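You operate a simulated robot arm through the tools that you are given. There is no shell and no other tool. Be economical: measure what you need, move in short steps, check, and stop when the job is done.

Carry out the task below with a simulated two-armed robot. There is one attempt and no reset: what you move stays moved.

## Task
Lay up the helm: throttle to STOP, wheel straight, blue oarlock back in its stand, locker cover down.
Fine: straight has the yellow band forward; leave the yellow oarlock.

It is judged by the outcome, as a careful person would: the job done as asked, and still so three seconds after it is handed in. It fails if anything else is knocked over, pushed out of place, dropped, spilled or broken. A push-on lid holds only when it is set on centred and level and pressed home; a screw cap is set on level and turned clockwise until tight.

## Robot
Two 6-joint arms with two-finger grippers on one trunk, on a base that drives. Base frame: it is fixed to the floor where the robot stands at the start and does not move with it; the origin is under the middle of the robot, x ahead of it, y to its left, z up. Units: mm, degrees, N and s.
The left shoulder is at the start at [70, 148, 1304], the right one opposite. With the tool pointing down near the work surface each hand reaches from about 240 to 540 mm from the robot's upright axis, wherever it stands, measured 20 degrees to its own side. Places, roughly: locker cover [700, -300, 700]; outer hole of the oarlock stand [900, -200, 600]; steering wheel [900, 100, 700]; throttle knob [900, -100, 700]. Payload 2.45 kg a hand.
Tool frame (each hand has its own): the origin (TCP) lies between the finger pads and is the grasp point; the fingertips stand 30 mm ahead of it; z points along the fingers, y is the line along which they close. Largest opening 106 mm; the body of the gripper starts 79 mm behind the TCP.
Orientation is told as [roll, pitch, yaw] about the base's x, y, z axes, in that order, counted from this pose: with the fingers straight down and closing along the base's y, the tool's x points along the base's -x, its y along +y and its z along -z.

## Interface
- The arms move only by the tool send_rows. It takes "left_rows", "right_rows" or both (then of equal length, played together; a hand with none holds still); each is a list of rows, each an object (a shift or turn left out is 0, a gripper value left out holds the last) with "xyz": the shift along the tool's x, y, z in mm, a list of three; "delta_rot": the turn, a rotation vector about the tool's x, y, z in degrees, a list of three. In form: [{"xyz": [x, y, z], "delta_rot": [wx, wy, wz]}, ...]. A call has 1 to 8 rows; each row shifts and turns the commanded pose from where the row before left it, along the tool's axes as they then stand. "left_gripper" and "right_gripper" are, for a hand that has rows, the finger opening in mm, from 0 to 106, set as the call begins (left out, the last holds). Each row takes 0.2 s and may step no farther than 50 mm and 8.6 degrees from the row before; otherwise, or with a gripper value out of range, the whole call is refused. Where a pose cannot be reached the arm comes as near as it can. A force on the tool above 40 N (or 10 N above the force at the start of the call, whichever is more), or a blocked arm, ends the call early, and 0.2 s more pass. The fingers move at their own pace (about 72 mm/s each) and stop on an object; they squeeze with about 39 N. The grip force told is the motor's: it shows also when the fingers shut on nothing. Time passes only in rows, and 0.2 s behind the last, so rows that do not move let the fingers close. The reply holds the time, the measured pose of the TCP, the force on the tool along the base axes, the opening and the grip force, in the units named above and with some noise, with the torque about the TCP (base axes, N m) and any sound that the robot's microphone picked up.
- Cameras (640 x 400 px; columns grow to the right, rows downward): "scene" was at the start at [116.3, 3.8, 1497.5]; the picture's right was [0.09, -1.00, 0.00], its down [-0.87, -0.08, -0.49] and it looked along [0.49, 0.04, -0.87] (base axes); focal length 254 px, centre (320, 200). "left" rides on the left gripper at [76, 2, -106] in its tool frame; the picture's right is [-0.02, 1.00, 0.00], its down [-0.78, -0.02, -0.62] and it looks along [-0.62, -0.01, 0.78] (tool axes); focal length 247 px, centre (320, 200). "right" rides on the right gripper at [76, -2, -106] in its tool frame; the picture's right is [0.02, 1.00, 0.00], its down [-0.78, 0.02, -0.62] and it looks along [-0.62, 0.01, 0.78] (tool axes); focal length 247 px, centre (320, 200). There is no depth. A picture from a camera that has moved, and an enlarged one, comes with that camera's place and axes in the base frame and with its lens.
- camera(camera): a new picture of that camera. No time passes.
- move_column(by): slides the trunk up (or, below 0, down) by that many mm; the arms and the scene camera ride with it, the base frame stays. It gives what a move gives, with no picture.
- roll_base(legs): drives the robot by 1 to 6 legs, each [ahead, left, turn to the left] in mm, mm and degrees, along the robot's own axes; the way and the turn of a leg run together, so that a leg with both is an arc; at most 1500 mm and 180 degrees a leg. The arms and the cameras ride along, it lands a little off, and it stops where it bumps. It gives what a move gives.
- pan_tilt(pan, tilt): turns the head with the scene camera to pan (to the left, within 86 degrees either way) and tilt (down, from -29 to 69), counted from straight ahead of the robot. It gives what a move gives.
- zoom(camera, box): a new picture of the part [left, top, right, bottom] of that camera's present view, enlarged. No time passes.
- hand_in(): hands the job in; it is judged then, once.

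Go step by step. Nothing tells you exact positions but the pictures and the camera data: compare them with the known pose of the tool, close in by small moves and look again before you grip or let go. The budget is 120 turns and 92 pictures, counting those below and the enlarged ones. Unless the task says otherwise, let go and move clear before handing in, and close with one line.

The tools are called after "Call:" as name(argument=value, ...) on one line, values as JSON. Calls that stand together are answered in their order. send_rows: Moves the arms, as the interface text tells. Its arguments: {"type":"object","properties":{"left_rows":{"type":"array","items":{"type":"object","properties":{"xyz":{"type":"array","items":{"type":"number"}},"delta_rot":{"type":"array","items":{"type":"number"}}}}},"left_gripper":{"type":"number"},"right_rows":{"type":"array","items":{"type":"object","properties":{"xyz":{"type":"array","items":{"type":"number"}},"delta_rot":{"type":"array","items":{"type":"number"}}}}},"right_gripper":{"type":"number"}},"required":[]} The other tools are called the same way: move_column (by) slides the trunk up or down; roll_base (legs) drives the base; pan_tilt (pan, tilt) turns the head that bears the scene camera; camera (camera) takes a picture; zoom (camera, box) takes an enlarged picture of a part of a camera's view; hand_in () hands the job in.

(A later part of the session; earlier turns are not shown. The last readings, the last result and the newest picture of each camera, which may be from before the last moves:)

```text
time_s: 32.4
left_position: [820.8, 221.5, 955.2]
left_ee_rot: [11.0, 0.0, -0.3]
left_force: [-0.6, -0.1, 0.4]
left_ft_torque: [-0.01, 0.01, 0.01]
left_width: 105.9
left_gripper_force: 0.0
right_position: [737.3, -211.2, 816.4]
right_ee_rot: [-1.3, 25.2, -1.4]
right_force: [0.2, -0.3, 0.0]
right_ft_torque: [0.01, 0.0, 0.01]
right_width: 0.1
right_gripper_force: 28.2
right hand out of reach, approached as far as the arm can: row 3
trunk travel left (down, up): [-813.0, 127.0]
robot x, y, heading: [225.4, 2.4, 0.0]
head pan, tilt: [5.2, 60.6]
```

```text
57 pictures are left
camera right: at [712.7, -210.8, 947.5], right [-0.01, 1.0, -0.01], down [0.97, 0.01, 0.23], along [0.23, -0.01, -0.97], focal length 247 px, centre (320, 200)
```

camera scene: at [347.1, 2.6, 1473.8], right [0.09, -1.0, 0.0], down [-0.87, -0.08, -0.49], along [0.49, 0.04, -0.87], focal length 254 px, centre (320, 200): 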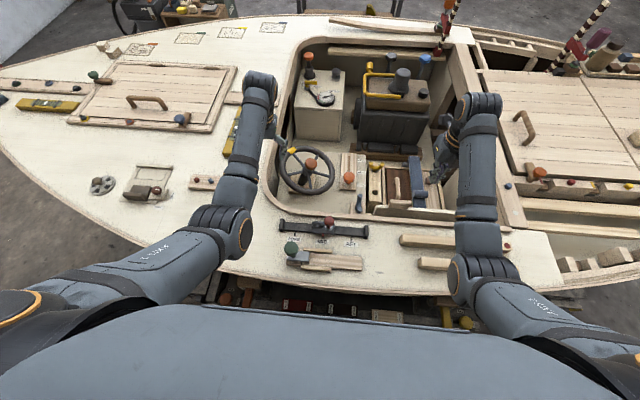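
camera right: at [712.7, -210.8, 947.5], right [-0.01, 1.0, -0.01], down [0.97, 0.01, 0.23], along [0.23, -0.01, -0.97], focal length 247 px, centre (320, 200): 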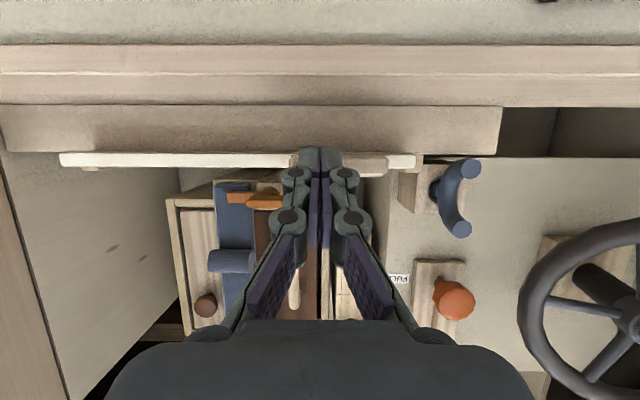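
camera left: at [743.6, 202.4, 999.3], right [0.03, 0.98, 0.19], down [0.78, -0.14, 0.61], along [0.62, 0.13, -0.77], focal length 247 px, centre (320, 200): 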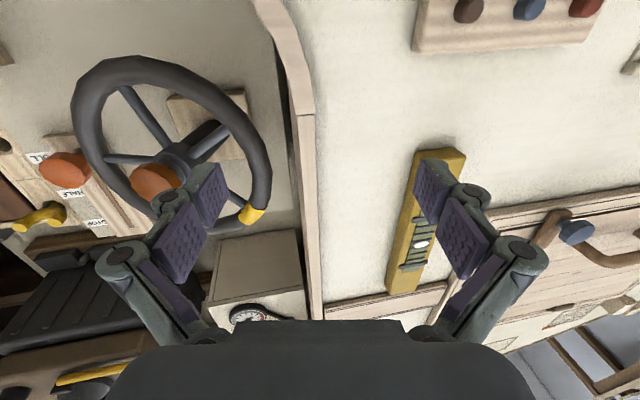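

The cover appears to be moving down already; its top edge now looks like z≈750. I'll continue lowering with the trunk.

Call:
move_column(by=-30)

Call:
camera(camera="right")

```text
time_s: 33.1
left_position: [820.3, 222.3, 925.7]
left_ee_rot: [11.0, -0.1, -0.3]
left_force: [-0.8, -0.6, -1.1]
left_ft_torque: [0.01, -0.03, 0.01]
left_width: 105.9
left_gripper_force: 0.1
right_position: [735.8, -212.3, 786.9]
right_ee_rot: [-1.3, 25.0, -1.4]
right_force: [-0.5, -0.3, -0.1]
right_ft_torque: [-0.01, -0.02, 0.02]
right_width: 0.1
right_gripper_force: 28.4
trunk travel left (down, up): [-783.0, 157.0]
robot x, y, heading: [226.9, 0.2, -0.0]
head pan, tilt: [5.2, 60.6]
```

```text
56 pictures are left
camera right: at [712.6, -210.7, 917.6], right [-0.01, 1.0, -0.01], down [0.97, 0.01, 0.23], along [0.23, -0.01, -0.97], focal length 247 px, centre (320, 200)
```

right: 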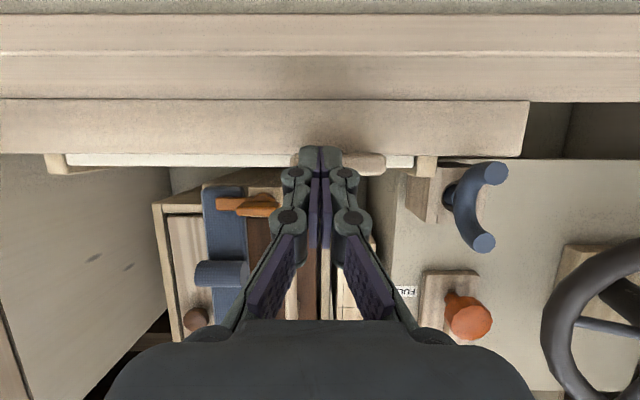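

Call:
move_column(by=-40)

Call:
camera(camera="right")

```text
time_s: 33.9
left_position: [820.4, 221.4, 885.5]
left_ee_rot: [10.9, -0.1, -0.3]
left_force: [-0.5, 0.7, -0.8]
left_ft_torque: [-0.02, -0.01, -0.04]
left_width: 105.8
left_gripper_force: 0.1
right_position: [736.7, -210.7, 747.6]
right_ee_rot: [-1.3, 25.0, -1.4]
right_force: [0.3, 0.5, -0.7]
right_ft_torque: [0.0, -0.02, -0.01]
right_width: 0.0
right_gripper_force: 28.8
trunk travel left (down, up): [-743.0, 197.0]
robot x, y, heading: [231.4, -2.9, -0.0]
head pan, tilt: [5.2, 60.6]
```

```text
55 pictures are left
camera right: at [712.5, -210.6, 877.9], right [-0.01, 1.0, -0.01], down [0.97, 0.01, 0.23], along [0.23, -0.01, -0.97], focal length 247 px, centre (320, 200)
```

right: 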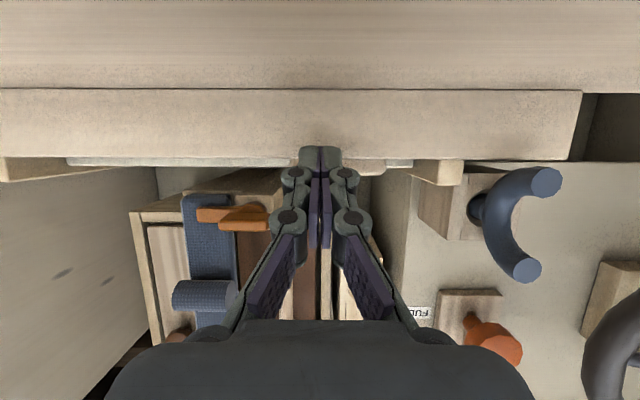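

Call:
move_column(by=-30)

Call:
camera(camera="right")

```text
time_s: 34.5
left_position: [820.5, 221.7, 868.5]
left_ee_rot: [10.9, -0.2, -0.3]
left_force: [-0.2, -0.2, -0.2]
left_ft_torque: [0.02, 0.01, -0.01]
left_width: 105.7
left_gripper_force: 0.1
right_position: [741.3, -211.0, 735.2]
right_ee_rot: [-1.3, 24.9, -1.4]
right_force: [-1.7, 0.5, 11.2]
right_ft_torque: [0.07, 0.18, 0.03]
right_width: 0.2
right_gripper_force: 28.2
trunk travel left (down, up): [-725.0, 215.0]
robot x, y, heading: [230.8, 1.1, 0.2]
head pan, tilt: [5.2, 60.6]
stopped: the force on the tool passed its limit at 62 N (the readings are from after the stop); the commanded pose is now the measured one
```

```text
54 pictures are left
camera right: at [715.9, -210.3, 865.9], right [-0.01, 1.0, -0.01], down [0.97, 0.01, 0.23], along [0.23, -0.01, -0.97], focal length 247 px, centre (320, 200)
```

right: 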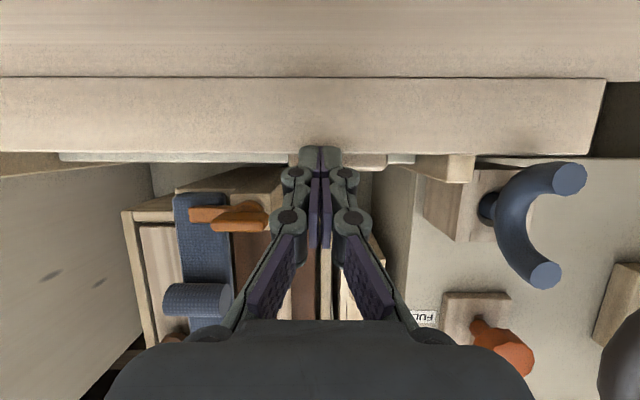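

The force rose at tip z≈708: either the cover has bottomed or the finger met something else. I'll lift clear and look.

Call:
move_column(by=150)

Call:
camera(camera="right")

Call:
zoom(camera="scene", box=[300, 130, 480, 250])

```text
time_s: 36.2
left_position: [821.2, 221.1, 1017.2]
left_ee_rot: [11.0, -0.1, -0.3]
left_force: [-0.1, -0.5, 0.0]
left_ft_torque: [-0.03, -0.01, 0.03]
left_width: 106.1
left_gripper_force: 0.0
right_position: [741.1, -212.1, 884.3]
right_ee_rot: [-1.4, 24.9, -1.5]
right_force: [-0.5, 0.5, 0.8]
right_ft_torque: [0.02, 0.01, 0.0]
right_width: 0.0
right_gripper_force: 28.8
trunk travel left (down, up): [-875.0, 65.0]
robot x, y, heading: [233.5, 1.9, -0.0]
head pan, tilt: [5.2, 60.6]
```

```text
53 pictures are left
camera right: at [716.3, -210.9, 1014.8], right [-0.01, 1.0, -0.01], down [0.97, 0.01, 0.23], along [0.23, -0.01, -0.97], focal length 247 px, centre (320, 200)
```

right: 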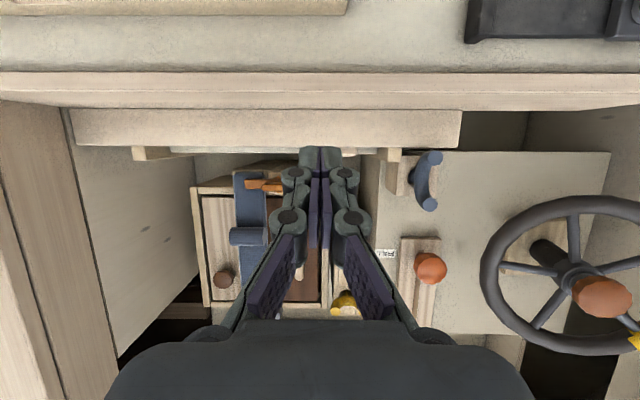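

```text
3.33 times, centred on (390, 190) of scene
camera zoom: at [346.6, 3.0, 1596.2], right [0.09, -1.0, 0.0], down [-0.87, -0.08, -0.49], along [0.49, 0.04, -0.87], focal length 845 px, centre (87, 233)
```

zoom: 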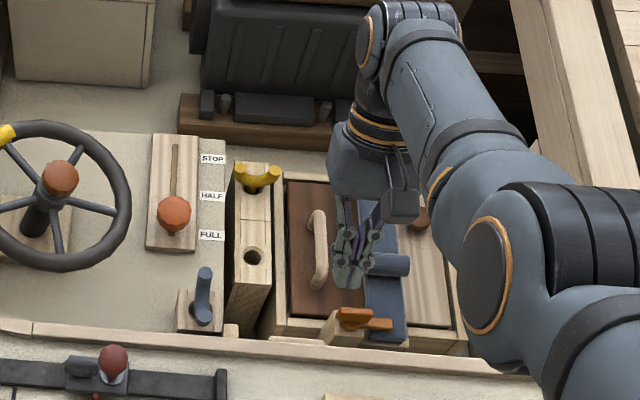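

The cover has gone down out of the scene camera's view. I'll repeat the look-back view to verify it is fully seated.

Call:
send_rows(right_rows=[{"delta_rot": [0, -8.4, 0]}, {"delta_rot": [0, -8.4, 0]}, {"delta_rot": [0, -8.2, 0]}, {"xyz": [-40, 0, 0]}, {"xyz": [-40, -10, 0]}, {"xyz": [-30, -10, 0]}, {"delta_rot": [0, 0, 8.5]}, {"delta_rot": [0, 0, 8.5]}], right_gripper=106)

Call:
send_rows(right_rows=[{"delta_rot": [0, 0, 8.5]}, {"delta_rot": [0, 0, 8.5]}, {"delta_rot": [0, 0, 8.5]}, {"delta_rot": [0, 0, 8.5]}, {"delta_rot": [0, 0, 8.5]}, {"delta_rot": [0, 0, 8.5]}, {"delta_rot": [0, 0, 8.5]}, {"delta_rot": [0, 0, 8.5]}])

Call:
send_rows(right_rows=[{"delta_rot": [0, 0, 8.5]}, {"delta_rot": [0, 0, 8.5]}, {"delta_rot": [0, 0, 8.5]}, {"delta_rot": [0, 0, 8.5]}, {"delta_rot": [0, 0, 8.5]}, {"delta_rot": [0, 0, 8.5]}, {"delta_rot": [0, 0, 8.5]}])

Call:
zoom(camera="right", box=[80, 0, 400, 200])

```text
time_s: 38.0
left_position: [820.7, 221.0, 1017.4]
left_ee_rot: [11.0, 0.1, -0.4]
left_force: [1.2, -0.6, -0.1]
left_ft_torque: [-0.01, -0.02, 0.03]
left_width: 105.9
left_gripper_force: 0.0
right_position: [845.9, -234.2, 888.5]
right_ee_rot: [-1.2, -0.5, -17.9]
right_force: [0.3, -0.9, 0.1]
right_ft_torque: [-0.01, 0.0, 0.02]
right_width: 106.0
right_gripper_force: 0.0
right hand out of reach, approached as far as the arm can: row 6
trunk travel left (down, up): [-875.0, 65.0]
robot x, y, heading: [228.2, 0.3, 0.1]
head pan, tilt: [5.2, 60.6]
```

```text
time_s: 39.8
left_position: [820.3, 221.2, 1016.6]
left_ee_rot: [11.0, -0.1, -0.3]
left_force: [-0.3, -1.4, 0.0]
left_ft_torque: [0.01, -0.03, 0.0]
left_width: 106.0
left_gripper_force: 0.0
right_position: [845.3, -232.3, 888.2]
right_ee_rot: [0.0, -1.2, -86.0]
right_force: [0.2, 0.6, 0.3]
right_ft_torque: [0.01, 0.02, 0.01]
right_width: 106.0
right_gripper_force: 0.1
trunk travel left (down, up): [-875.0, 65.0]
robot x, y, heading: [228.4, -0.2, 0.1]
head pan, tilt: [5.2, 60.6]
```

```text
time_s: 41.4
left_position: [820.1, 221.9, 1017.8]
left_ee_rot: [11.0, -0.1, -0.3]
left_force: [-0.8, 0.7, 0.0]
left_ft_torque: [0.02, 0.0, 0.02]
left_width: 106.2
left_gripper_force: 0.0
right_position: [845.5, -234.2, 889.0]
right_ee_rot: [1.0, -0.6, -145.5]
right_force: [-0.2, 1.3, 0.4]
right_ft_torque: [0.03, -0.01, -0.01]
right_width: 106.0
right_gripper_force: 0.1
trunk travel left (down, up): [-875.0, 65.0]
robot x, y, heading: [233.3, 3.6, -0.1]
head pan, tilt: [5.2, 60.6]
```

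```text
2.00 times, centred on (240, 100) of right
camera zoom: at [907.1, -186.8, 995.5], right [0.58, -0.81, 0.02], down [-0.64, -0.44, 0.63], along [-0.5, -0.38, -0.78], focal length 494 px, centre (480, 400)
```

zoom: 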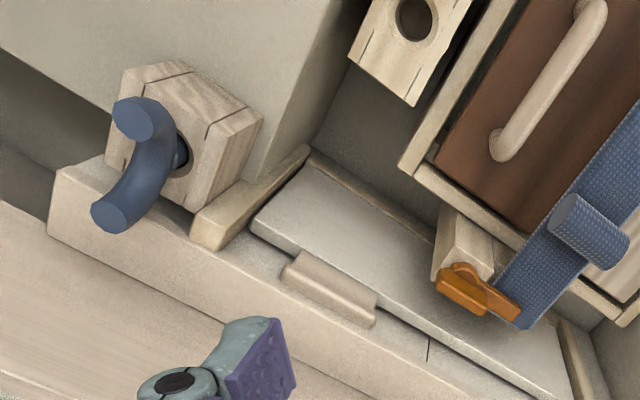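

The cover is seated on its bottom ledge. Next is the blue oarlock: I'll turn the right hand back to yaw 0 and raise both hands so the trunk can go lower.

Call:
send_rows(right_rows=[{"delta_rot": [0, 0, -8.5]}, {"delta_rot": [0, 0, -8.5]}, {"delta_rot": [0, 0, -8.5]}, {"delta_rot": [0, 0, -8.5]}, {"delta_rot": [0, 0, -8.5]}, {"delta_rot": [0, 0, -8.5]}, {"delta_rot": [0, 0, -8.5]}, {"delta_rot": [0, 0, -8.5]}])

Call:
send_rows(right_rows=[{"delta_rot": [0, 0, -8.5]}, {"delta_rot": [0, 0, -8.5]}, {"delta_rot": [0, 0, -8.5]}, {"delta_rot": [0, 0, -8.5]}, {"delta_rot": [0, 0, -8.5]}, {"delta_rot": [0, 0, -8.5]}, {"delta_rot": [0, 0, -8.5]}, {"delta_rot": [0, 0, -8.5]}])

Call:
send_rows(right_rows=[{"delta_rot": [0, 0, -8.5]}, {"xyz": [0, 0, -40]}, {"xyz": [0, 0, -40]}, {"xyz": [0, 0, -20]}, {}], left_rows=[{"delta_rot": [-5.5, 0, 0]}, {"delta_rot": [-5.5, 0, 0]}, {"xyz": [-30, 0, -30]}, {"xyz": [0, 0, -30]}, {}])

```text
time_s: 43.2
left_position: [820.9, 221.0, 1016.3]
left_ee_rot: [11.0, -0.2, -0.3]
left_force: [-0.2, -0.5, 0.0]
left_ft_torque: [-0.01, 0.01, 0.01]
left_width: 106.1
left_gripper_force: 0.1
right_position: [845.2, -234.6, 889.1]
right_ee_rot: [-0.2, -1.2, -77.2]
right_force: [-0.4, -0.8, 0.1]
right_ft_torque: [-0.01, 0.0, -0.02]
right_width: 105.9
right_gripper_force: 0.0
trunk travel left (down, up): [-875.0, 65.0]
robot x, y, heading: [227.1, -2.4, 0.0]
head pan, tilt: [5.2, 60.6]
```

```text
time_s: 45.0
left_position: [819.4, 222.3, 1017.5]
left_ee_rot: [11.0, -0.1, -0.4]
left_force: [-0.1, 0.3, -0.9]
left_ft_torque: [0.0, 0.01, 0.02]
left_width: 106.1
left_gripper_force: 0.0
right_position: [845.1, -234.1, 889.1]
right_ee_rot: [-1.2, -0.2, -9.1]
right_force: [0.5, -1.0, -0.4]
right_ft_torque: [0.01, -0.01, -0.02]
right_width: 106.0
right_gripper_force: 0.1
trunk travel left (down, up): [-875.0, 65.0]
robot x, y, heading: [229.2, -2.8, 0.0]
head pan, tilt: [5.2, 60.6]
```

```text
time_s: 46.2
left_position: [850.2, 199.0, 1072.9]
left_ee_rot: [22.0, -0.1, -0.4]
left_force: [0.2, -0.4, -0.9]
left_ft_torque: [-0.06, -0.03, -0.01]
left_width: 105.8
left_gripper_force: 0.1
right_position: [843.6, -231.0, 990.8]
right_ee_rot: [-1.1, 0.0, -0.8]
right_force: [0.1, -0.9, 0.1]
right_ft_torque: [0.02, -0.02, -0.01]
right_width: 105.6
right_gripper_force: 0.0
trunk travel left (down, up): [-875.0, 65.0]
robot x, y, heading: [226.6, -2.5, -0.1]
head pan, tilt: [5.2, 60.6]
```

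Call:
send_rows(left_rows=[{"delta_rot": [7.5, 0, 0]}, {"delta_rot": [7.5, 0, 0]}, {"delta_rot": [7, 0, 0]}, {}])

Call:
move_column(by=-130)

Call:
send_rows(right_rows=[{"xyz": [10, 25, -20]}, {"xyz": [20, 25, -25]}, {"xyz": [20, 25, -25]}, {"xyz": [15, 25, -25]}, {"xyz": [10, 25, -25]}, {}], left_rows=[{"xyz": [0, 0, -20]}, {"xyz": [0, 0, -25]}, {"xyz": [0, 0, -25]}, {"xyz": [0, 0, -25]}, {"xyz": [0, 0, -25]}, {}])

```text
time_s: 47.2
left_position: [849.7, 198.7, 1072.6]
left_ee_rot: [-0.1, 0.0, -0.2]
left_force: [1.1, -0.4, -0.9]
left_ft_torque: [0.03, 0.01, -0.01]
left_width: 105.9
left_gripper_force: 0.1
right_position: [844.7, -230.6, 988.7]
right_ee_rot: [-1.1, -0.1, -0.8]
right_force: [0.1, 0.6, 0.2]
right_ft_torque: [0.01, -0.01, 0.0]
right_width: 106.0
right_gripper_force: 0.1
trunk travel left (down, up): [-875.0, 65.0]
robot x, y, heading: [232.5, 1.1, -0.0]
head pan, tilt: [5.2, 60.6]
```

```text
time_s: 48.8
left_position: [849.6, 199.6, 942.5]
left_ee_rot: [0.0, 0.0, -0.4]
left_force: [0.2, -0.4, -0.1]
left_ft_torque: [-0.04, 0.01, -0.03]
left_width: 106.2
left_gripper_force: 0.0
right_position: [844.8, -230.4, 859.5]
right_ee_rot: [-1.2, -0.2, -0.8]
right_force: [0.7, -0.3, -0.2]
right_ft_torque: [0.02, 0.0, -0.01]
right_width: 106.1
right_gripper_force: 0.1
trunk travel left (down, up): [-745.0, 195.0]
robot x, y, heading: [231.4, -0.1, -0.2]
head pan, tilt: [5.2, 60.6]
```

```text
time_s: 50.2
left_position: [879.8, 197.9, 1048.6]
left_ee_rot: [-0.1, 0.0, -0.5]
left_force: [-0.4, 0.1, -0.8]
left_ft_torque: [-0.01, 0.0, 0.04]
left_width: 106.1
left_gripper_force: 0.0
left hand out of reach, approached as far as the arm can: row 3, 4, 5
right_position: [787.7, -118.3, 949.2]
right_ee_rot: [-3.5, -0.3, -2.3]
right_force: [-0.4, 0.3, 0.0]
right_ft_torque: [0.02, -0.01, 0.01]
right_width: 106.1
right_gripper_force: 0.1
right hand out of reach, approached as far as the arm can: row 4, 5
trunk travel left (down, up): [-745.0, 195.0]
robot x, y, heading: [225.5, 0.8, 0.0]
head pan, tilt: [5.2, 60.6]
```

Call:
camera(camera="right")

```text
50 pictures are left
camera right: at [711.0, -111.3, 1055.9], right [0.02, 1.0, -0.06], down [0.78, 0.02, 0.62], along [0.62, -0.06, -0.78], focal length 247 px, centre (320, 200)
```

right: 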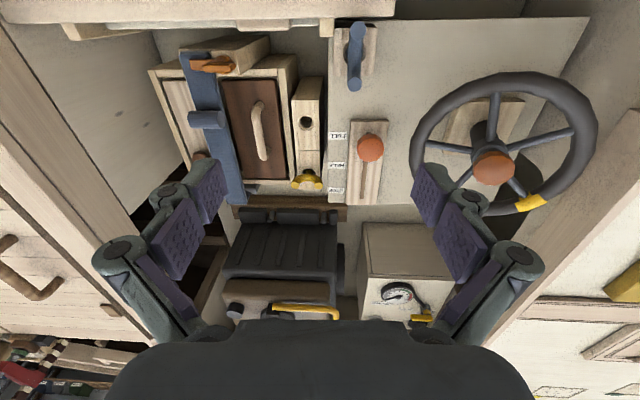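

I'll align the hand and move above the blue oarlock (759, −90) with a narrower opening.

Call:
send_rows(right_rows=[{"delta_rot": [-3.5, 0, -2.3]}, {"xyz": [15, 14, 30]}, {"xyz": [14, 14, 30]}, {"xyz": [0, 0, 30]}, {"xyz": [0, 0, 25]}, {}], right_gripper=46)

Call:
camera(camera="right")

```text
time_s: 51.1
left_position: [878.8, 199.3, 1048.1]
left_ee_rot: [0.0, 0.0, -0.3]
left_force: [0.4, -0.3, -0.6]
left_ft_torque: [0.03, -0.01, 0.0]
left_width: 105.9
left_gripper_force: 0.0
right_position: [779.8, -144.4, 884.1]
right_ee_rot: [-5.3, -2.4, -1.9]
right_force: [0.5, -1.0, -0.3]
right_ft_torque: [-0.02, 0.02, 0.01]
right_width: 45.9
right_gripper_force: 0.1
trunk travel left (down, up): [-745.0, 195.0]
robot x, y, heading: [231.3, 0.6, -0.2]
head pan, tilt: [5.2, 60.6]
stopped in row 4 (right hand): the arm was blocked; the commanded pose is now the measured one
```

```text
49 pictures are left
camera right: at [699.0, -134.2, 989.1], right [0.01, 1.0, -0.09], down [0.76, 0.05, 0.65], along [0.65, -0.08, -0.75], focal length 247 px, centre (320, 200)
```

right: 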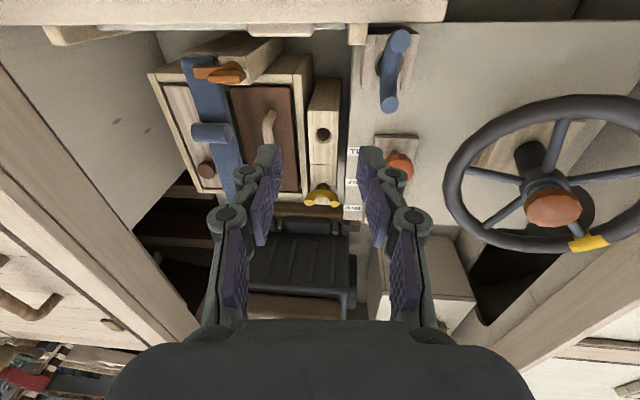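

Call:
camera(camera="scene")

```text
48 pictures are left
camera scene: at [346.7, 3.3, 1466.3], right [0.09, -1.0, 0.0], down [-0.87, -0.08, -0.49], along [0.49, 0.04, -0.87], focal length 254 px, centre (320, 200)
```

scene: 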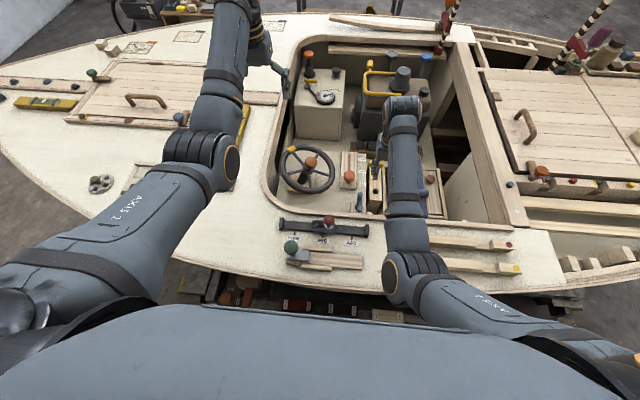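

The right elbow seems to be tucked against the body. I'll back the base off a little and shift it left to give that arm room.

Call:
roll_base(legs=[[-15, 0, 0], [0, 70, 0]])

Call:
send_rows(right_rows=[{"delta_rot": [-5, 0, 0]}, {"delta_rot": [0, -2.4, -1.9]}, {"xyz": [10, 0, 0]}, {"xyz": [10, -5, 0]}, {}])

Call:
camera(camera="right")

```text
time_s: 52.5
left_position: [865.3, 265.5, 1047.3]
left_ee_rot: [0.0, 0.0, -0.3]
left_force: [0.0, 0.2, 0.6]
left_ft_torque: [0.03, -0.02, 0.02]
left_width: 106.0
left_gripper_force: 0.0
right_position: [765.9, -76.0, 884.2]
right_ee_rot: [-5.0, -2.4, -1.9]
right_force: [0.9, 0.0, 0.3]
right_ft_torque: [0.05, 0.02, 0.01]
right_width: 46.0
right_gripper_force: 0.1
trunk travel left (down, up): [-745.0, 195.0]
robot x, y, heading: [213.4, 68.4, -0.1]
head pan, tilt: [5.2, 60.6]
```

```text
time_s: 53.7
left_position: [865.1, 268.7, 1048.8]
left_ee_rot: [-0.1, -0.2, -0.3]
left_force: [0.3, -0.3, 0.5]
left_ft_torque: [0.03, -0.01, 0.0]
left_width: 106.1
left_gripper_force: 0.1
right_position: [745.1, -81.8, 884.9]
right_ee_rot: [-0.5, -5.1, 0.0]
right_force: [-0.6, -1.1, 0.1]
right_ft_torque: [0.0, -0.04, 0.04]
right_width: 46.1
right_gripper_force: 0.1
trunk travel left (down, up): [-745.0, 195.0]
robot x, y, heading: [216.7, 67.5, 0.0]
head pan, tilt: [5.2, 60.6]
```

```text
47 pictures are left
camera right: at [660.5, -83.3, 985.5], right [-0.02, 1.0, -0.01], down [0.73, 0.02, 0.69], along [0.69, 0.01, -0.73], focal length 247 px, centre (320, 200)
```

right: 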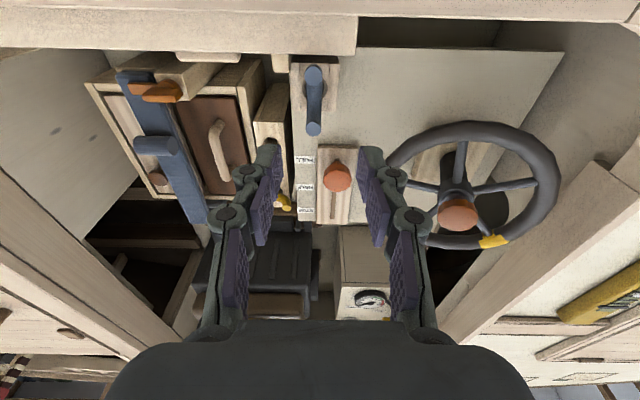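

Call:
send_rows(right_rows=[{"delta_rot": [0.5, 5.1, 0]}, {"xyz": [-14, -6, 15]}, {"xyz": [0, 0, 30]}, {"xyz": [0, 0, 30]}, {}])

Call:
camera(camera="right")

```text
time_s: 54.9
left_position: [865.4, 266.5, 1047.9]
left_ee_rot: [-0.2, -0.2, -0.4]
left_force: [-0.1, 0.3, 1.0]
left_ft_torque: [-0.02, 0.02, -0.04]
left_width: 105.8
left_gripper_force: 0.1
right_position: [759.1, -86.6, 810.3]
right_ee_rot: [-0.7, 0.2, 0.0]
right_force: [0.3, -0.2, -0.6]
right_ft_torque: [-0.01, -0.02, 0.0]
right_width: 46.0
right_gripper_force: 0.0
trunk travel left (down, up): [-745.0, 195.0]
robot x, y, heading: [212.9, 69.5, -0.1]
head pan, tilt: [5.2, 60.6]
```

```text
46 pictures are left
camera right: at [682.9, -87.3, 917.9], right [-0.02, 1.0, -0.01], down [0.79, 0.02, 0.62], along [0.62, 0.0, -0.79], focal length 247 px, centre (320, 200)
```

right: 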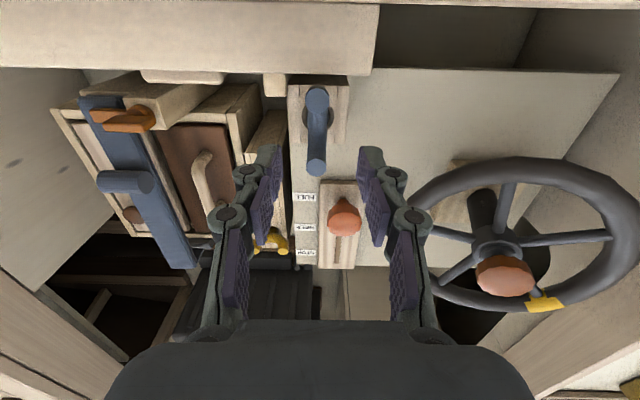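

Aligned. I'll descend to grip height and close.

Call:
send_rows(right_rows=[{"xyz": [0, -1.5, 25]}, {"xyz": [0, 0, 25]}, {"xyz": [0, 0, 20]}, {}])

Call:
zoom(camera="right", box=[220, 50, 420, 175])

```text
time_s: 55.9
left_position: [864.5, 265.2, 1047.4]
left_ee_rot: [0.0, 0.0, -0.4]
left_force: [-0.5, 0.4, -0.5]
left_ft_torque: [0.0, 0.0, 0.0]
left_width: 105.7
left_gripper_force: 0.1
right_position: [757.0, -90.9, 739.0]
right_ee_rot: [-0.7, 0.1, -0.1]
right_force: [0.6, -0.9, 0.6]
right_ft_torque: [-0.02, 0.02, 0.01]
right_width: 46.0
right_gripper_force: 0.0
trunk travel left (down, up): [-745.0, 195.0]
robot x, y, heading: [217.7, 68.2, 0.0]
head pan, tilt: [5.2, 60.6]
```

```text
3.20 times, centred on (320, 112) of right
camera zoom: at [681.5, -90.8, 846.9], right [-0.02, 1.0, -0.01], down [0.79, 0.02, 0.62], along [0.62, 0.0, -0.79], focal length 790 px, centre (320, 480)
```

zoom: 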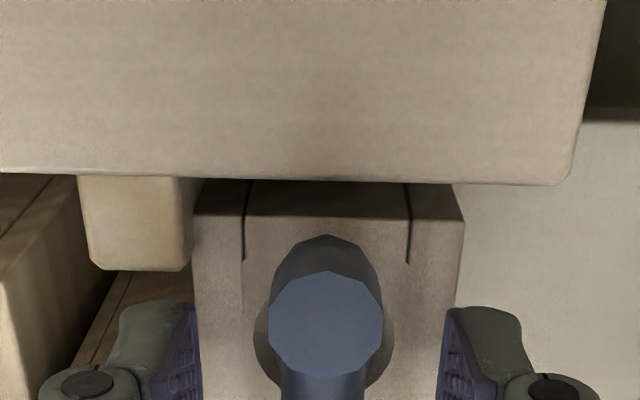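

Call:
send_rows(right_rows=[{}, {}, {}, {}], right_gripper=0)

```text
time_s: 56.9
left_position: [864.8, 266.8, 1046.7]
left_ee_rot: [-0.2, -0.1, -0.4]
left_force: [-0.5, 0.2, -0.7]
left_ft_torque: [0.0, 0.02, 0.01]
left_width: 106.2
left_gripper_force: 0.2
right_position: [758.9, -89.8, 739.8]
right_ee_rot: [-0.6, 0.3, -0.1]
right_force: [0.2, 0.0, -0.8]
right_ft_torque: [0.04, 0.0, 0.0]
right_width: 16.4
right_gripper_force: 39.1
trunk travel left (down, up): [-745.0, 195.0]
robot x, y, heading: [215.8, 64.8, -0.4]
head pan, tilt: [5.2, 60.6]
```

Gripped at 16.4 mm. Lifting straight up.

Call:
send_rows(right_rows=[{"xyz": [0, 0, -20]}, {"xyz": [0, 0, -25]}, {"xyz": [0, 0, -25]}, {"xyz": [0, 0, -25]}, {"xyz": [0, 0, -25]}, {}])

Call:
camera(camera="right")

```text
time_s: 58.3
left_position: [865.6, 266.9, 1046.6]
left_ee_rot: [0.1, 0.0, -0.4]
left_force: [0.0, 0.4, -0.2]
left_ft_torque: [-0.02, -0.01, 0.0]
left_width: 106.0
left_gripper_force: 0.0
right_position: [760.1, -89.1, 858.0]
right_ee_rot: [-0.7, 0.3, 0.0]
right_force: [0.0, -0.2, -0.2]
right_ft_torque: [0.03, 0.0, 0.01]
right_width: 16.3
right_gripper_force: 38.7
trunk travel left (down, up): [-745.0, 195.0]
robot x, y, heading: [213.8, 71.7, -0.3]
head pan, tilt: [5.2, 60.6]
```

```text
44 pictures are left
camera right: at [683.7, -89.2, 965.4], right [-0.02, 1.0, -0.01], down [0.79, 0.02, 0.62], along [0.62, 0.0, -0.79], focal length 247 px, centre (320, 200)
```

right: 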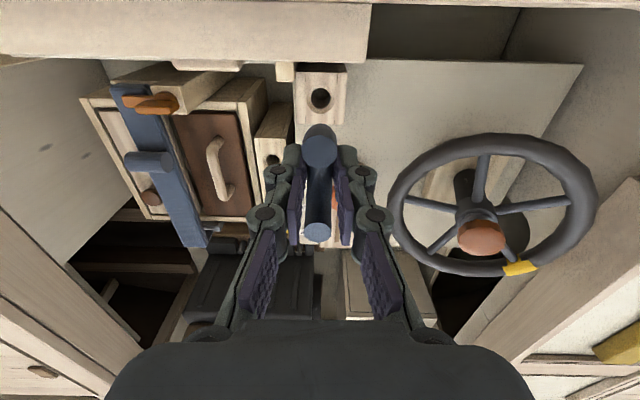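

The blue oarlock is lifted. The stand's outer hole is at about (884, −166, 599). I'll lower the trunk in steps while keeping both hands high, then move above the hole.

Call:
send_rows(right_rows=[{"xyz": [-20, -12, -20]}, {"xyz": [-20, -12, -20]}, {"xyz": [-20, -12, -20]}, {"xyz": [-20, -12, -20]}, {}])

Call:
move_column(by=-100)

Call:
send_rows(right_rows=[{"xyz": [-5, -7, -25]}, {"xyz": [-5, -7, -25]}, {"xyz": [-5, -7, -25]}, {"xyz": [-5, -7, -25]}, {}], left_rows=[{"xyz": [0, 0, -25]}, {"xyz": [0, 0, -25]}, {"xyz": [0, 0, -25]}, {"xyz": [0, 0, -25]}, {}])

```text
time_s: 59.5
left_position: [863.4, 265.8, 1047.7]
left_ee_rot: [-0.1, -0.1, -0.5]
left_force: [-0.4, 0.4, -0.6]
left_ft_torque: [-0.02, -0.02, -0.01]
left_width: 106.1
left_gripper_force: 0.1
right_position: [838.1, -134.4, 939.7]
right_ee_rot: [-0.8, 0.2, 0.0]
right_force: [-0.3, -1.0, 0.4]
right_ft_torque: [0.01, 0.02, 0.0]
right_width: 16.1
right_gripper_force: 38.5
trunk travel left (down, up): [-745.0, 195.0]
robot x, y, heading: [213.7, 69.5, -0.2]
head pan, tilt: [5.2, 60.6]
```

```text
time_s: 60.8
left_position: [863.9, 266.7, 948.4]
left_ee_rot: [-0.1, -0.1, -0.4]
left_force: [-0.4, -0.1, -0.1]
left_ft_torque: [0.03, 0.01, 0.0]
left_width: 106.2
left_gripper_force: 0.0
right_position: [836.8, -133.6, 839.6]
right_ee_rot: [-0.7, 0.1, 0.0]
right_force: [-0.6, 0.4, -0.7]
right_ft_torque: [-0.01, -0.01, 0.01]
right_width: 16.1
right_gripper_force: 39.0
trunk travel left (down, up): [-645.0, 295.0]
robot x, y, heading: [216.6, 65.4, -0.2]
head pan, tilt: [5.2, 60.6]
```

```text
time_s: 62.0
left_position: [889.1, 266.8, 1042.2]
left_ee_rot: [-0.1, -0.1, -0.4]
left_force: [0.6, -0.2, -0.4]
left_ft_torque: [0.0, -0.01, -0.03]
left_width: 106.0
left_gripper_force: 0.1
left hand out of reach, approached as far as the arm can: row 1, 2, 3, 4
right_position: [860.5, -159.8, 938.8]
right_ee_rot: [-0.8, 0.3, 0.0]
right_force: [0.4, -0.4, -0.2]
right_ft_torque: [0.0, 0.02, 0.01]
right_width: 16.5
right_gripper_force: 39.0
right hand out of reach, approached as far as the arm can: row 4
trunk travel left (down, up): [-645.0, 295.0]
robot x, y, heading: [214.9, 69.2, -0.3]
head pan, tilt: [5.2, 60.6]
```

Call:
move_column(by=-100)

Call:
send_rows(right_rows=[{"xyz": [-12, -3, 0]}, {"xyz": [-12, -3, 0]}, {}])

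Call:
camera(camera="right")

Call:
camera(camera="scene")

```text
time_s: 63.4
left_position: [887.0, 266.8, 942.1]
left_ee_rot: [0.0, 0.0, -0.3]
left_force: [0.0, -0.9, -0.2]
left_ft_torque: [-0.01, -0.01, 0.0]
left_width: 105.7
left_gripper_force: 0.1
right_position: [859.6, -160.8, 837.8]
right_ee_rot: [-0.7, 0.2, 0.0]
right_force: [0.0, 0.2, -1.8]
right_ft_torque: [0.0, -0.02, 0.0]
right_width: 16.1
right_gripper_force: 39.0
trunk travel left (down, up): [-545.0, 395.0]
robot x, y, heading: [215.9, 67.5, -0.2]
head pan, tilt: [5.2, 60.6]
```

```text
time_s: 64.2
left_position: [888.8, 265.4, 942.5]
left_ee_rot: [-0.1, 0.0, -0.4]
left_force: [0.1, -0.2, 0.0]
left_ft_torque: [-0.02, 0.01, 0.0]
left_width: 106.0
left_gripper_force: 0.0
right_position: [884.6, -166.8, 838.0]
right_ee_rot: [-0.6, 0.2, 0.0]
right_force: [-0.7, -0.1, -0.5]
right_ft_torque: [-0.02, 0.02, -0.01]
right_width: 16.4
right_gripper_force: 39.1
trunk travel left (down, up): [-545.0, 395.0]
robot x, y, heading: [214.4, 63.6, -0.1]
head pan, tilt: [5.2, 60.6]
```

```text
43 pictures are left
camera right: at [807.7, -167.1, 946.0], right [-0.02, 1.0, -0.01], down [0.79, 0.02, 0.62], along [0.62, 0.0, -0.79], focal length 247 px, centre (320, 200)
```

right: 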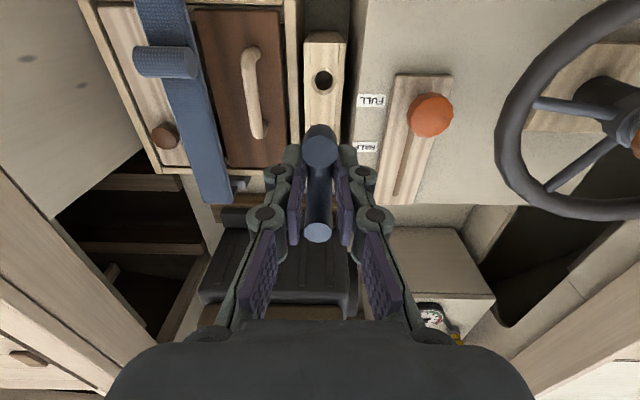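

```text
42 pictures are left
camera scene: at [331.7, 71.6, 1266.3], right [0.09, -1.0, 0.0], down [-0.87, -0.08, -0.49], along [0.49, 0.04, -0.87], focal length 254 px, centre (320, 200)
```

scene: 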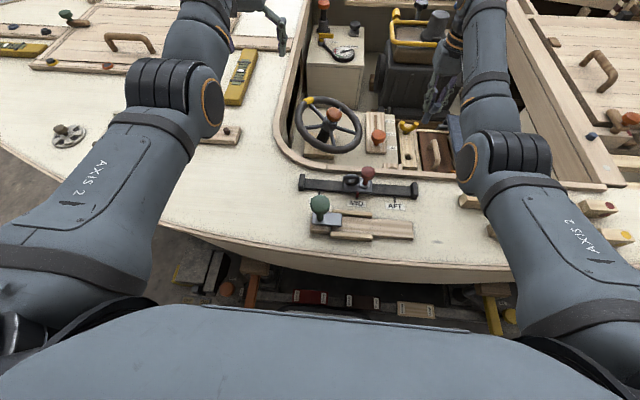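

Hole seen at (881.6, −165), consistent. Allowing for the grip offset, the TCP goes to (883, −164). I'll descend partway and check.

Call:
send_rows(right_rows=[{"xyz": [1.5, 2.5, 0]}, {"xyz": [0, 0, 25]}, {"xyz": [0, 0, 25]}, {"xyz": [0, 0, 25]}, {}])

Call:
zoom(camera="right", box=[240, 0, 400, 100])

Call:
zoom(camera="scene", box=[360, 60, 480, 180])

```text
time_s: 65.4
left_position: [888.5, 266.0, 942.0]
left_ee_rot: [-0.1, 0.0, -0.4]
left_force: [0.6, -0.5, -0.2]
left_ft_torque: [0.0, -0.02, -0.01]
left_width: 105.9
left_gripper_force: 0.0
right_position: [883.5, -164.6, 761.3]
right_ee_rot: [-0.7, 0.3, -0.1]
right_force: [0.6, 0.7, -0.4]
right_ft_torque: [-0.03, -0.02, -0.02]
right_width: 16.0
right_gripper_force: 38.8
trunk travel left (down, up): [-545.0, 395.0]
robot x, y, heading: [216.6, 68.1, 0.0]
head pan, tilt: [5.2, 60.6]
```

```text
4.00 times, centred on (320, 50) of right
camera zoom: at [806.1, -164.1, 869.9], right [-0.02, 1.0, -0.01], down [0.79, 0.02, 0.62], along [0.62, 0.0, -0.79], focal length 988 px, centre (320, 800)
```

zoom: 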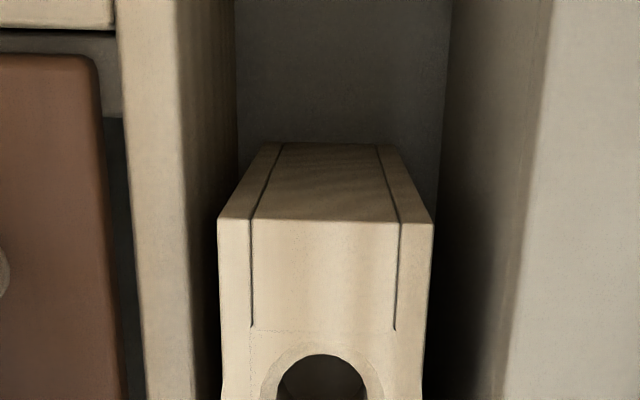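

```text
3.33 times, centred on (420, 120) of scene
camera zoom: at [331.5, 71.8, 1266.3], right [0.09, -1.0, 0.0], down [-0.87, -0.08, -0.49], along [0.49, 0.04, -0.87], focal length 845 px, centre (-13, 467)
```

zoom: 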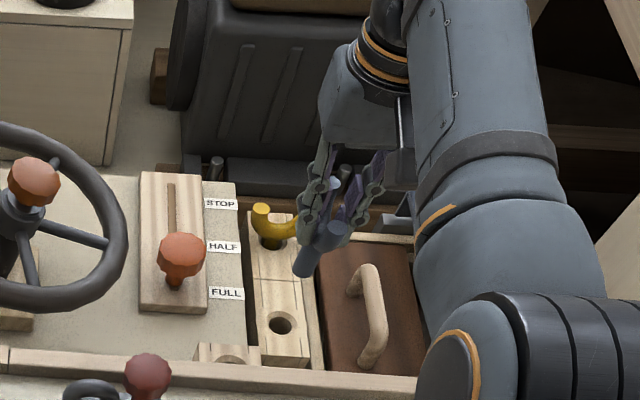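

The shank hangs vertical with its tip about 70 mm below the TCP, and it is lined up with the hole at (882.8, −166). I'll descend gently.

Call:
send_rows(right_rows=[{"xyz": [0, -0.5, 25]}, {"xyz": [0, 0, 25]}, {"xyz": [0, 0, 20]}, {"xyz": [0, 0, 10]}, {"xyz": [0, 0, 8]}, {}])

Call:
zoom(camera="scene", box=[360, 60, 480, 180])

```text
time_s: 66.8
left_position: [886.9, 267.4, 942.3]
left_ee_rot: [-0.1, -0.2, -0.4]
left_force: [0.4, 0.3, -0.6]
left_ft_torque: [0.02, 0.01, -0.02]
left_width: 106.2
left_gripper_force: 0.0
right_position: [880.4, -166.4, 677.0]
right_ee_rot: [-0.7, 0.2, 0.0]
right_force: [-6.5, 1.8, 2.1]
right_ft_torque: [0.13, 0.43, -0.01]
right_width: 16.5
right_gripper_force: 39.3
trunk travel left (down, up): [-545.0, 395.0]
robot x, y, heading: [218.1, 65.8, 0.0]
head pan, tilt: [5.2, 60.6]
```

```text
3.33 times, centred on (420, 120) of scene
camera zoom: at [330.5, 71.9, 1266.4], right [0.09, -1.0, 0.0], down [-0.87, -0.08, -0.49], along [0.49, 0.04, -0.87], focal length 845 px, centre (-13, 467)
```

zoom: 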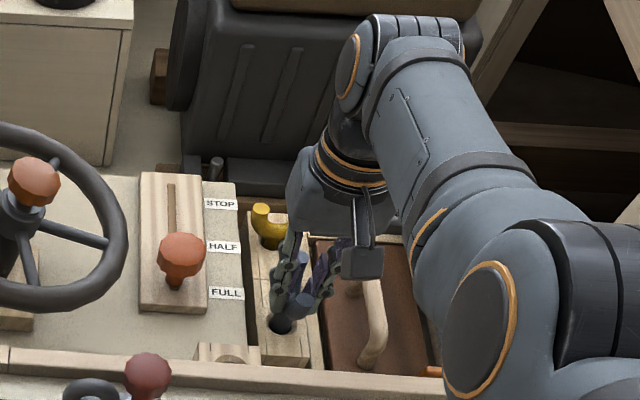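

The shank is at the hole with a light −x force, so I'll ease the hand slightly to −x and continue down.

Call:
send_rows(right_rows=[{"xyz": [2, 0, 0]}, {"xyz": [0, 0, 6]}, {"xyz": [0, 0, 6]}, {}])

Call:
zoom(camera="scene", box=[380, 120, 440, 170])

```text
time_s: 67.8
left_position: [888.2, 266.7, 940.8]
left_ee_rot: [0.0, 0.0, -0.5]
left_force: [0.1, -0.3, 0.3]
left_ft_torque: [-0.02, 0.0, -0.02]
left_width: 106.0
left_gripper_force: 0.1
right_position: [877.8, -166.3, 664.3]
right_ee_rot: [-0.7, 0.2, 0.0]
right_force: [0.1, 0.0, -1.2]
right_ft_torque: [0.02, -0.01, 0.01]
right_width: 16.2
right_gripper_force: 38.7
right hand out of reach, approached as far as the arm can: row 2
trunk travel left (down, up): [-545.0, 395.0]
robot x, y, heading: [212.6, 65.4, -0.1]
head pan, tilt: [5.2, 60.6]
```

```text
8.00 times, centred on (410, 145) of scene
camera zoom: at [332.0, 71.4, 1266.2], right [0.09, -1.0, 0.0], down [-0.87, -0.08, -0.49], along [0.49, 0.04, -0.87], focal length 2028 px, centre (-400, 640)
```

zoom: 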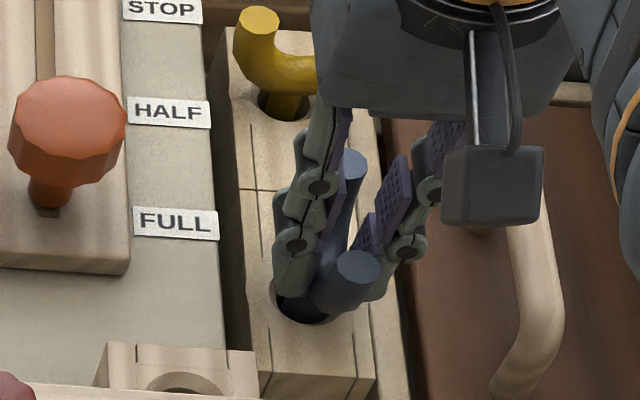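

No force now and the shank appears to be in the hole. The arm is at its reach limit, so I'll lower further with the trunk.

Call:
move_column(by=-14)

Call:
move_column(by=-10)

Call:
zoom(camera="scene", box=[380, 110, 440, 160])

```text
time_s: 68.4
left_position: [884.2, 267.3, 931.8]
left_ee_rot: [-0.1, -0.3, -0.4]
left_force: [0.2, -0.4, 0.7]
left_ft_torque: [-0.02, 0.0, -0.01]
left_width: 105.9
left_gripper_force: 0.1
right_position: [876.3, -164.9, 658.0]
right_ee_rot: [-0.7, -0.5, -0.1]
right_force: [0.8, -0.2, 32.1]
right_ft_torque: [0.0, -0.1, -0.03]
right_width: 16.3
right_gripper_force: 38.7
trunk travel left (down, up): [-531.0, 409.0]
robot x, y, heading: [215.3, 65.9, 0.1]
head pan, tilt: [5.2, 60.6]
```

```text
time_s: 68.7
left_position: [885.1, 268.4, 928.5]
left_ee_rot: [-0.1, -0.2, -0.4]
left_force: [-0.5, 0.5, 0.3]
left_ft_torque: [-0.01, 0.02, -0.04]
left_width: 106.0
left_gripper_force: 0.0
right_position: [877.9, -166.3, 656.9]
right_ee_rot: [-0.8, -0.4, -0.1]
right_force: [-11.8, 2.8, 22.0]
right_ft_torque: [0.14, 0.94, -0.05]
right_width: 16.4
right_gripper_force: 39.3
trunk travel left (down, up): [-530.0, 410.0]
robot x, y, heading: [217.2, 68.8, -0.1]
head pan, tilt: [5.2, 60.6]
stopped: the force on the tool passed its limit at 48 N (the readings are from after the stop); the commanded pose is now the measured one
```

```text
8.00 times, centred on (410, 135) of scene
camera zoom: at [327.6, 72.9, 1250.8], right [0.09, -1.0, 0.0], down [-0.87, -0.08, -0.49], along [0.49, 0.04, -0.87], focal length 2028 px, centre (-400, 720)
```

zoom: 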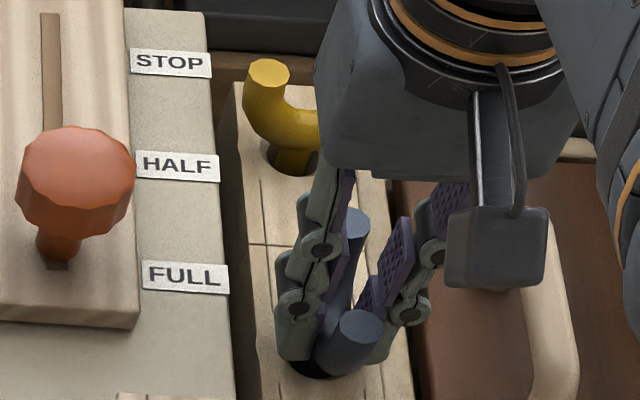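

The blue tips are now at z≈658, the same as the seated yellow one at 662, so it is home. I'll release and retreat upward.

Call:
send_rows(right_rows=[{}, {}, {"xyz": [0, 0, -20]}, {"xyz": [0, 0, -30]}, {"xyz": [0, 0, -40]}, {"xyz": [0, 0, -40]}, {"xyz": [0, 0, -40]}, {}], right_gripper=46)

Call:
zoom(camera="scene", box=[340, 90, 460, 165])

Call:
camera(camera="right")

```text
time_s: 70.5
left_position: [889.3, 267.0, 925.7]
left_ee_rot: [0.0, 0.0, -0.3]
left_force: [-0.8, -1.2, 0.0]
left_ft_torque: [-0.05, 0.01, -0.03]
left_width: 106.0
left_gripper_force: 0.0
right_position: [907.0, -166.9, 817.9]
right_ee_rot: [-0.9, -0.1, 0.0]
right_force: [0.2, -0.4, -0.3]
right_ft_torque: [0.01, -0.01, 0.03]
right_width: 46.2
right_gripper_force: 0.0
right hand out of reach, approached as far as the arm can: row 3, 4, 5, 6
trunk travel left (down, up): [-530.0, 410.0]
robot x, y, heading: [217.4, 68.9, -0.3]
head pan, tilt: [5.2, 60.6]
```

```text
5.33 times, centred on (400, 128) of scene
camera zoom: at [332.2, 71.5, 1250.4], right [0.09, -1.0, 0.0], down [-0.87, -0.08, -0.49], along [0.49, 0.04, -0.87], focal length 1352 px, centre (-107, 587)
```

zoom: 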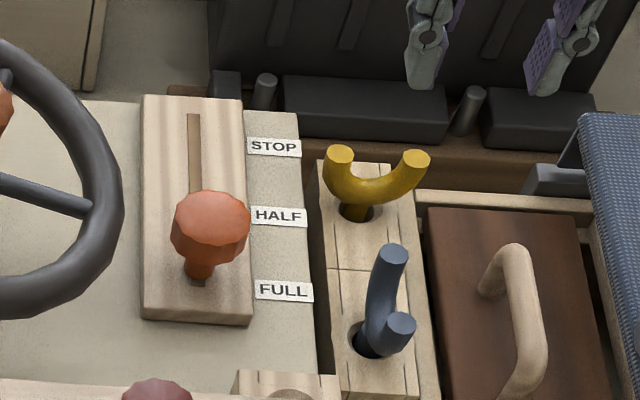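

```text
35 pictures are left
camera right: at [829.7, -167.1, 925.3], right [-0.02, 1.0, -0.01], down [0.78, 0.02, 0.62], along [0.62, 0.0, -0.78], focal length 247 px, centre (320, 200)
```

right: 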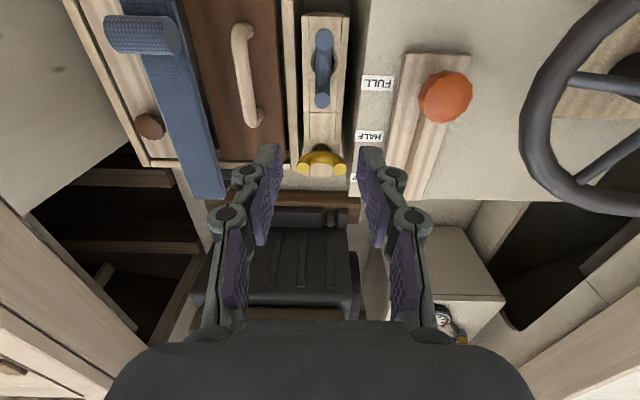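

Blue oarlock is seated beside the yellow. The throttle knob is at (891, −59, 699) by FULL, and STOP is at x≈1000. I'll lower the trunk, nudge forward, then pitch and yaw the right hand to grip the knob clear of the wheel rim.

Call:
move_column(by=-40)

Call:
roll_base(legs=[[10, 0, 0]])

Call:
send_rows(right_rows=[{"xyz": [30, 15, -20]}, {"xyz": [30, 15, -20]}, {"delta_rot": [0, -8.5, 0]}, {"delta_rot": [0, -8.5, 0]}, {"delta_rot": [0, -8.5, 0]}, {"delta_rot": [0, -4.5, 0]}, {}], right_gripper=70)

```text
time_s: 71.3
left_position: [887.4, 267.1, 887.5]
left_ee_rot: [-0.1, -0.1, -0.5]
left_force: [-0.4, -0.1, 0.7]
left_ft_torque: [0.0, 0.0, -0.02]
left_width: 105.9
left_gripper_force: 0.1
right_position: [906.2, -166.3, 777.5]
right_ee_rot: [-0.8, -0.3, 0.1]
right_force: [-0.7, -0.1, -0.1]
right_ft_torque: [0.02, -0.02, -0.01]
right_width: 46.1
right_gripper_force: 0.1
trunk travel left (down, up): [-490.0, 450.0]
robot x, y, heading: [212.9, 71.6, -0.3]
head pan, tilt: [5.2, 60.6]
```

```text
time_s: 72.1
left_position: [897.9, 267.5, 886.2]
left_ee_rot: [-0.1, -0.1, -0.3]
left_force: [-0.1, -0.5, 0.3]
left_ft_torque: [0.01, -0.01, 0.01]
left_width: 105.8
left_gripper_force: 0.0
right_position: [915.4, -166.5, 778.8]
right_ee_rot: [-0.7, -0.1, 0.0]
right_force: [-0.7, -0.6, 0.2]
right_ft_torque: [0.0, -0.01, 0.0]
right_width: 46.0
right_gripper_force: 0.1
trunk travel left (down, up): [-490.0, 450.0]
robot x, y, heading: [228.2, 69.3, -0.5]
head pan, tilt: [5.2, 60.6]
```

```text
time_s: 73.7
left_position: [898.1, 266.7, 885.2]
left_ee_rot: [-0.1, -0.1, -0.4]
left_force: [0.5, 0.3, 0.6]
left_ft_torque: [-0.01, 0.0, -0.01]
left_width: 105.9
left_gripper_force: 0.1
right_position: [1024.4, -133.1, 818.9]
right_ee_rot: [-0.9, -30.1, 0.4]
right_force: [-1.2, -0.4, 0.6]
right_ft_torque: [-0.03, 0.01, 0.03]
right_width: 69.9
right_gripper_force: 0.1
right hand out of reach, approached as far as the arm can: row 1, 2, 3, 4, 5, 6
trunk travel left (down, up): [-490.0, 450.0]
robot x, y, heading: [226.3, 65.9, 0.0]
head pan, tilt: [5.2, 60.6]
```

Call:
send_rows(right_rows=[{"xyz": [32, 8, -4.6]}, {"xyz": [32, 8, -4.6]}, {"xyz": [32, 8, -4.6]}, {"xyz": [32, 8, -4.6]}, {"xyz": [32, 8, -4.6]}, {}])

Call:
camera(camera="scene")

```text
time_s: 75.1
left_position: [898.5, 267.6, 885.3]
left_ee_rot: [0.1, -0.1, -0.5]
left_force: [0.0, -0.4, 0.9]
left_ft_torque: [0.02, -0.03, 0.03]
left_width: 106.0
left_gripper_force: 0.0
right_position: [1016.4, -79.2, 746.5]
right_ee_rot: [-0.8, -30.2, 0.4]
right_force: [-0.1, 0.4, 0.7]
right_ft_torque: [0.05, 0.0, -0.02]
right_width: 69.9
right_gripper_force: 0.0
right hand out of reach, approached as far as the arm can: row 1, 2, 3, 4, 5
trunk travel left (down, up): [-490.0, 450.0]
robot x, y, heading: [227.5, 67.9, 0.0]
head pan, tilt: [5.2, 60.6]
```

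```text
34 pictures are left
camera scene: at [341.6, 71.5, 1210.5], right [0.09, -1.0, 0.0], down [-0.87, -0.08, -0.49], along [0.49, 0.04, -0.87], focal length 254 px, centre (320, 200)
```

scene: 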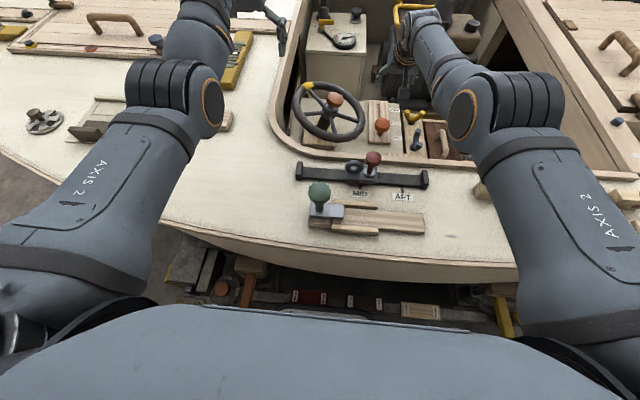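

The low trunk position forces the hand too far out. I'll raise the trunk 100, return to vertical with closed fingers, and get behind the knob to push it instead.

Call:
move_column(by=100)

Call:
send_rows(right_rows=[{"delta_rot": [0, 8.5, 0]}, {"delta_rot": [0, 8.5, 0]}, {"delta_rot": [0, 8.5, 0]}, {"delta_rot": [0, 4.5, 0]}, {"xyz": [40, 0, 0]}, {"xyz": [40, 0, 0]}, {"xyz": [40, 0, 0]}, {}], right_gripper=0)

```text
time_s: 76.4
left_position: [899.1, 267.2, 985.8]
left_ee_rot: [-0.1, -0.1, -0.4]
left_force: [-0.3, -0.8, 0.4]
left_ft_torque: [-0.01, 0.03, -0.03]
left_width: 105.9
left_gripper_force: 0.1
right_position: [1016.0, -80.1, 846.1]
right_ee_rot: [-0.9, -30.0, 0.5]
right_force: [-0.2, -1.2, 0.4]
right_ft_torque: [0.0, -0.01, 0.0]
right_width: 70.3
right_gripper_force: 0.0
trunk travel left (down, up): [-590.0, 350.0]
robot x, y, heading: [224.4, 68.6, 0.1]
head pan, tilt: [5.2, 60.6]
```

```text
time_s: 78.2
left_position: [898.5, 266.5, 985.5]
left_ee_rot: [-0.1, -0.1, -0.5]
left_force: [-0.3, 0.3, -0.2]
left_ft_torque: [-0.01, -0.01, 0.0]
left_width: 105.8
left_gripper_force: 0.1
right_position: [829.7, -90.0, 825.9]
right_ee_rot: [-0.8, 0.0, 0.0]
right_force: [-0.5, 0.2, -0.6]
right_ft_torque: [0.01, -0.04, 0.04]
right_width: 0.2
right_gripper_force: 28.5
right hand out of reach, approached as far as the arm can: row 1, 2, 3, 4, 6, 7
trunk travel left (down, up): [-590.0, 350.0]
robot x, y, heading: [224.9, 66.1, -0.1]
head pan, tilt: [5.2, 60.6]
```

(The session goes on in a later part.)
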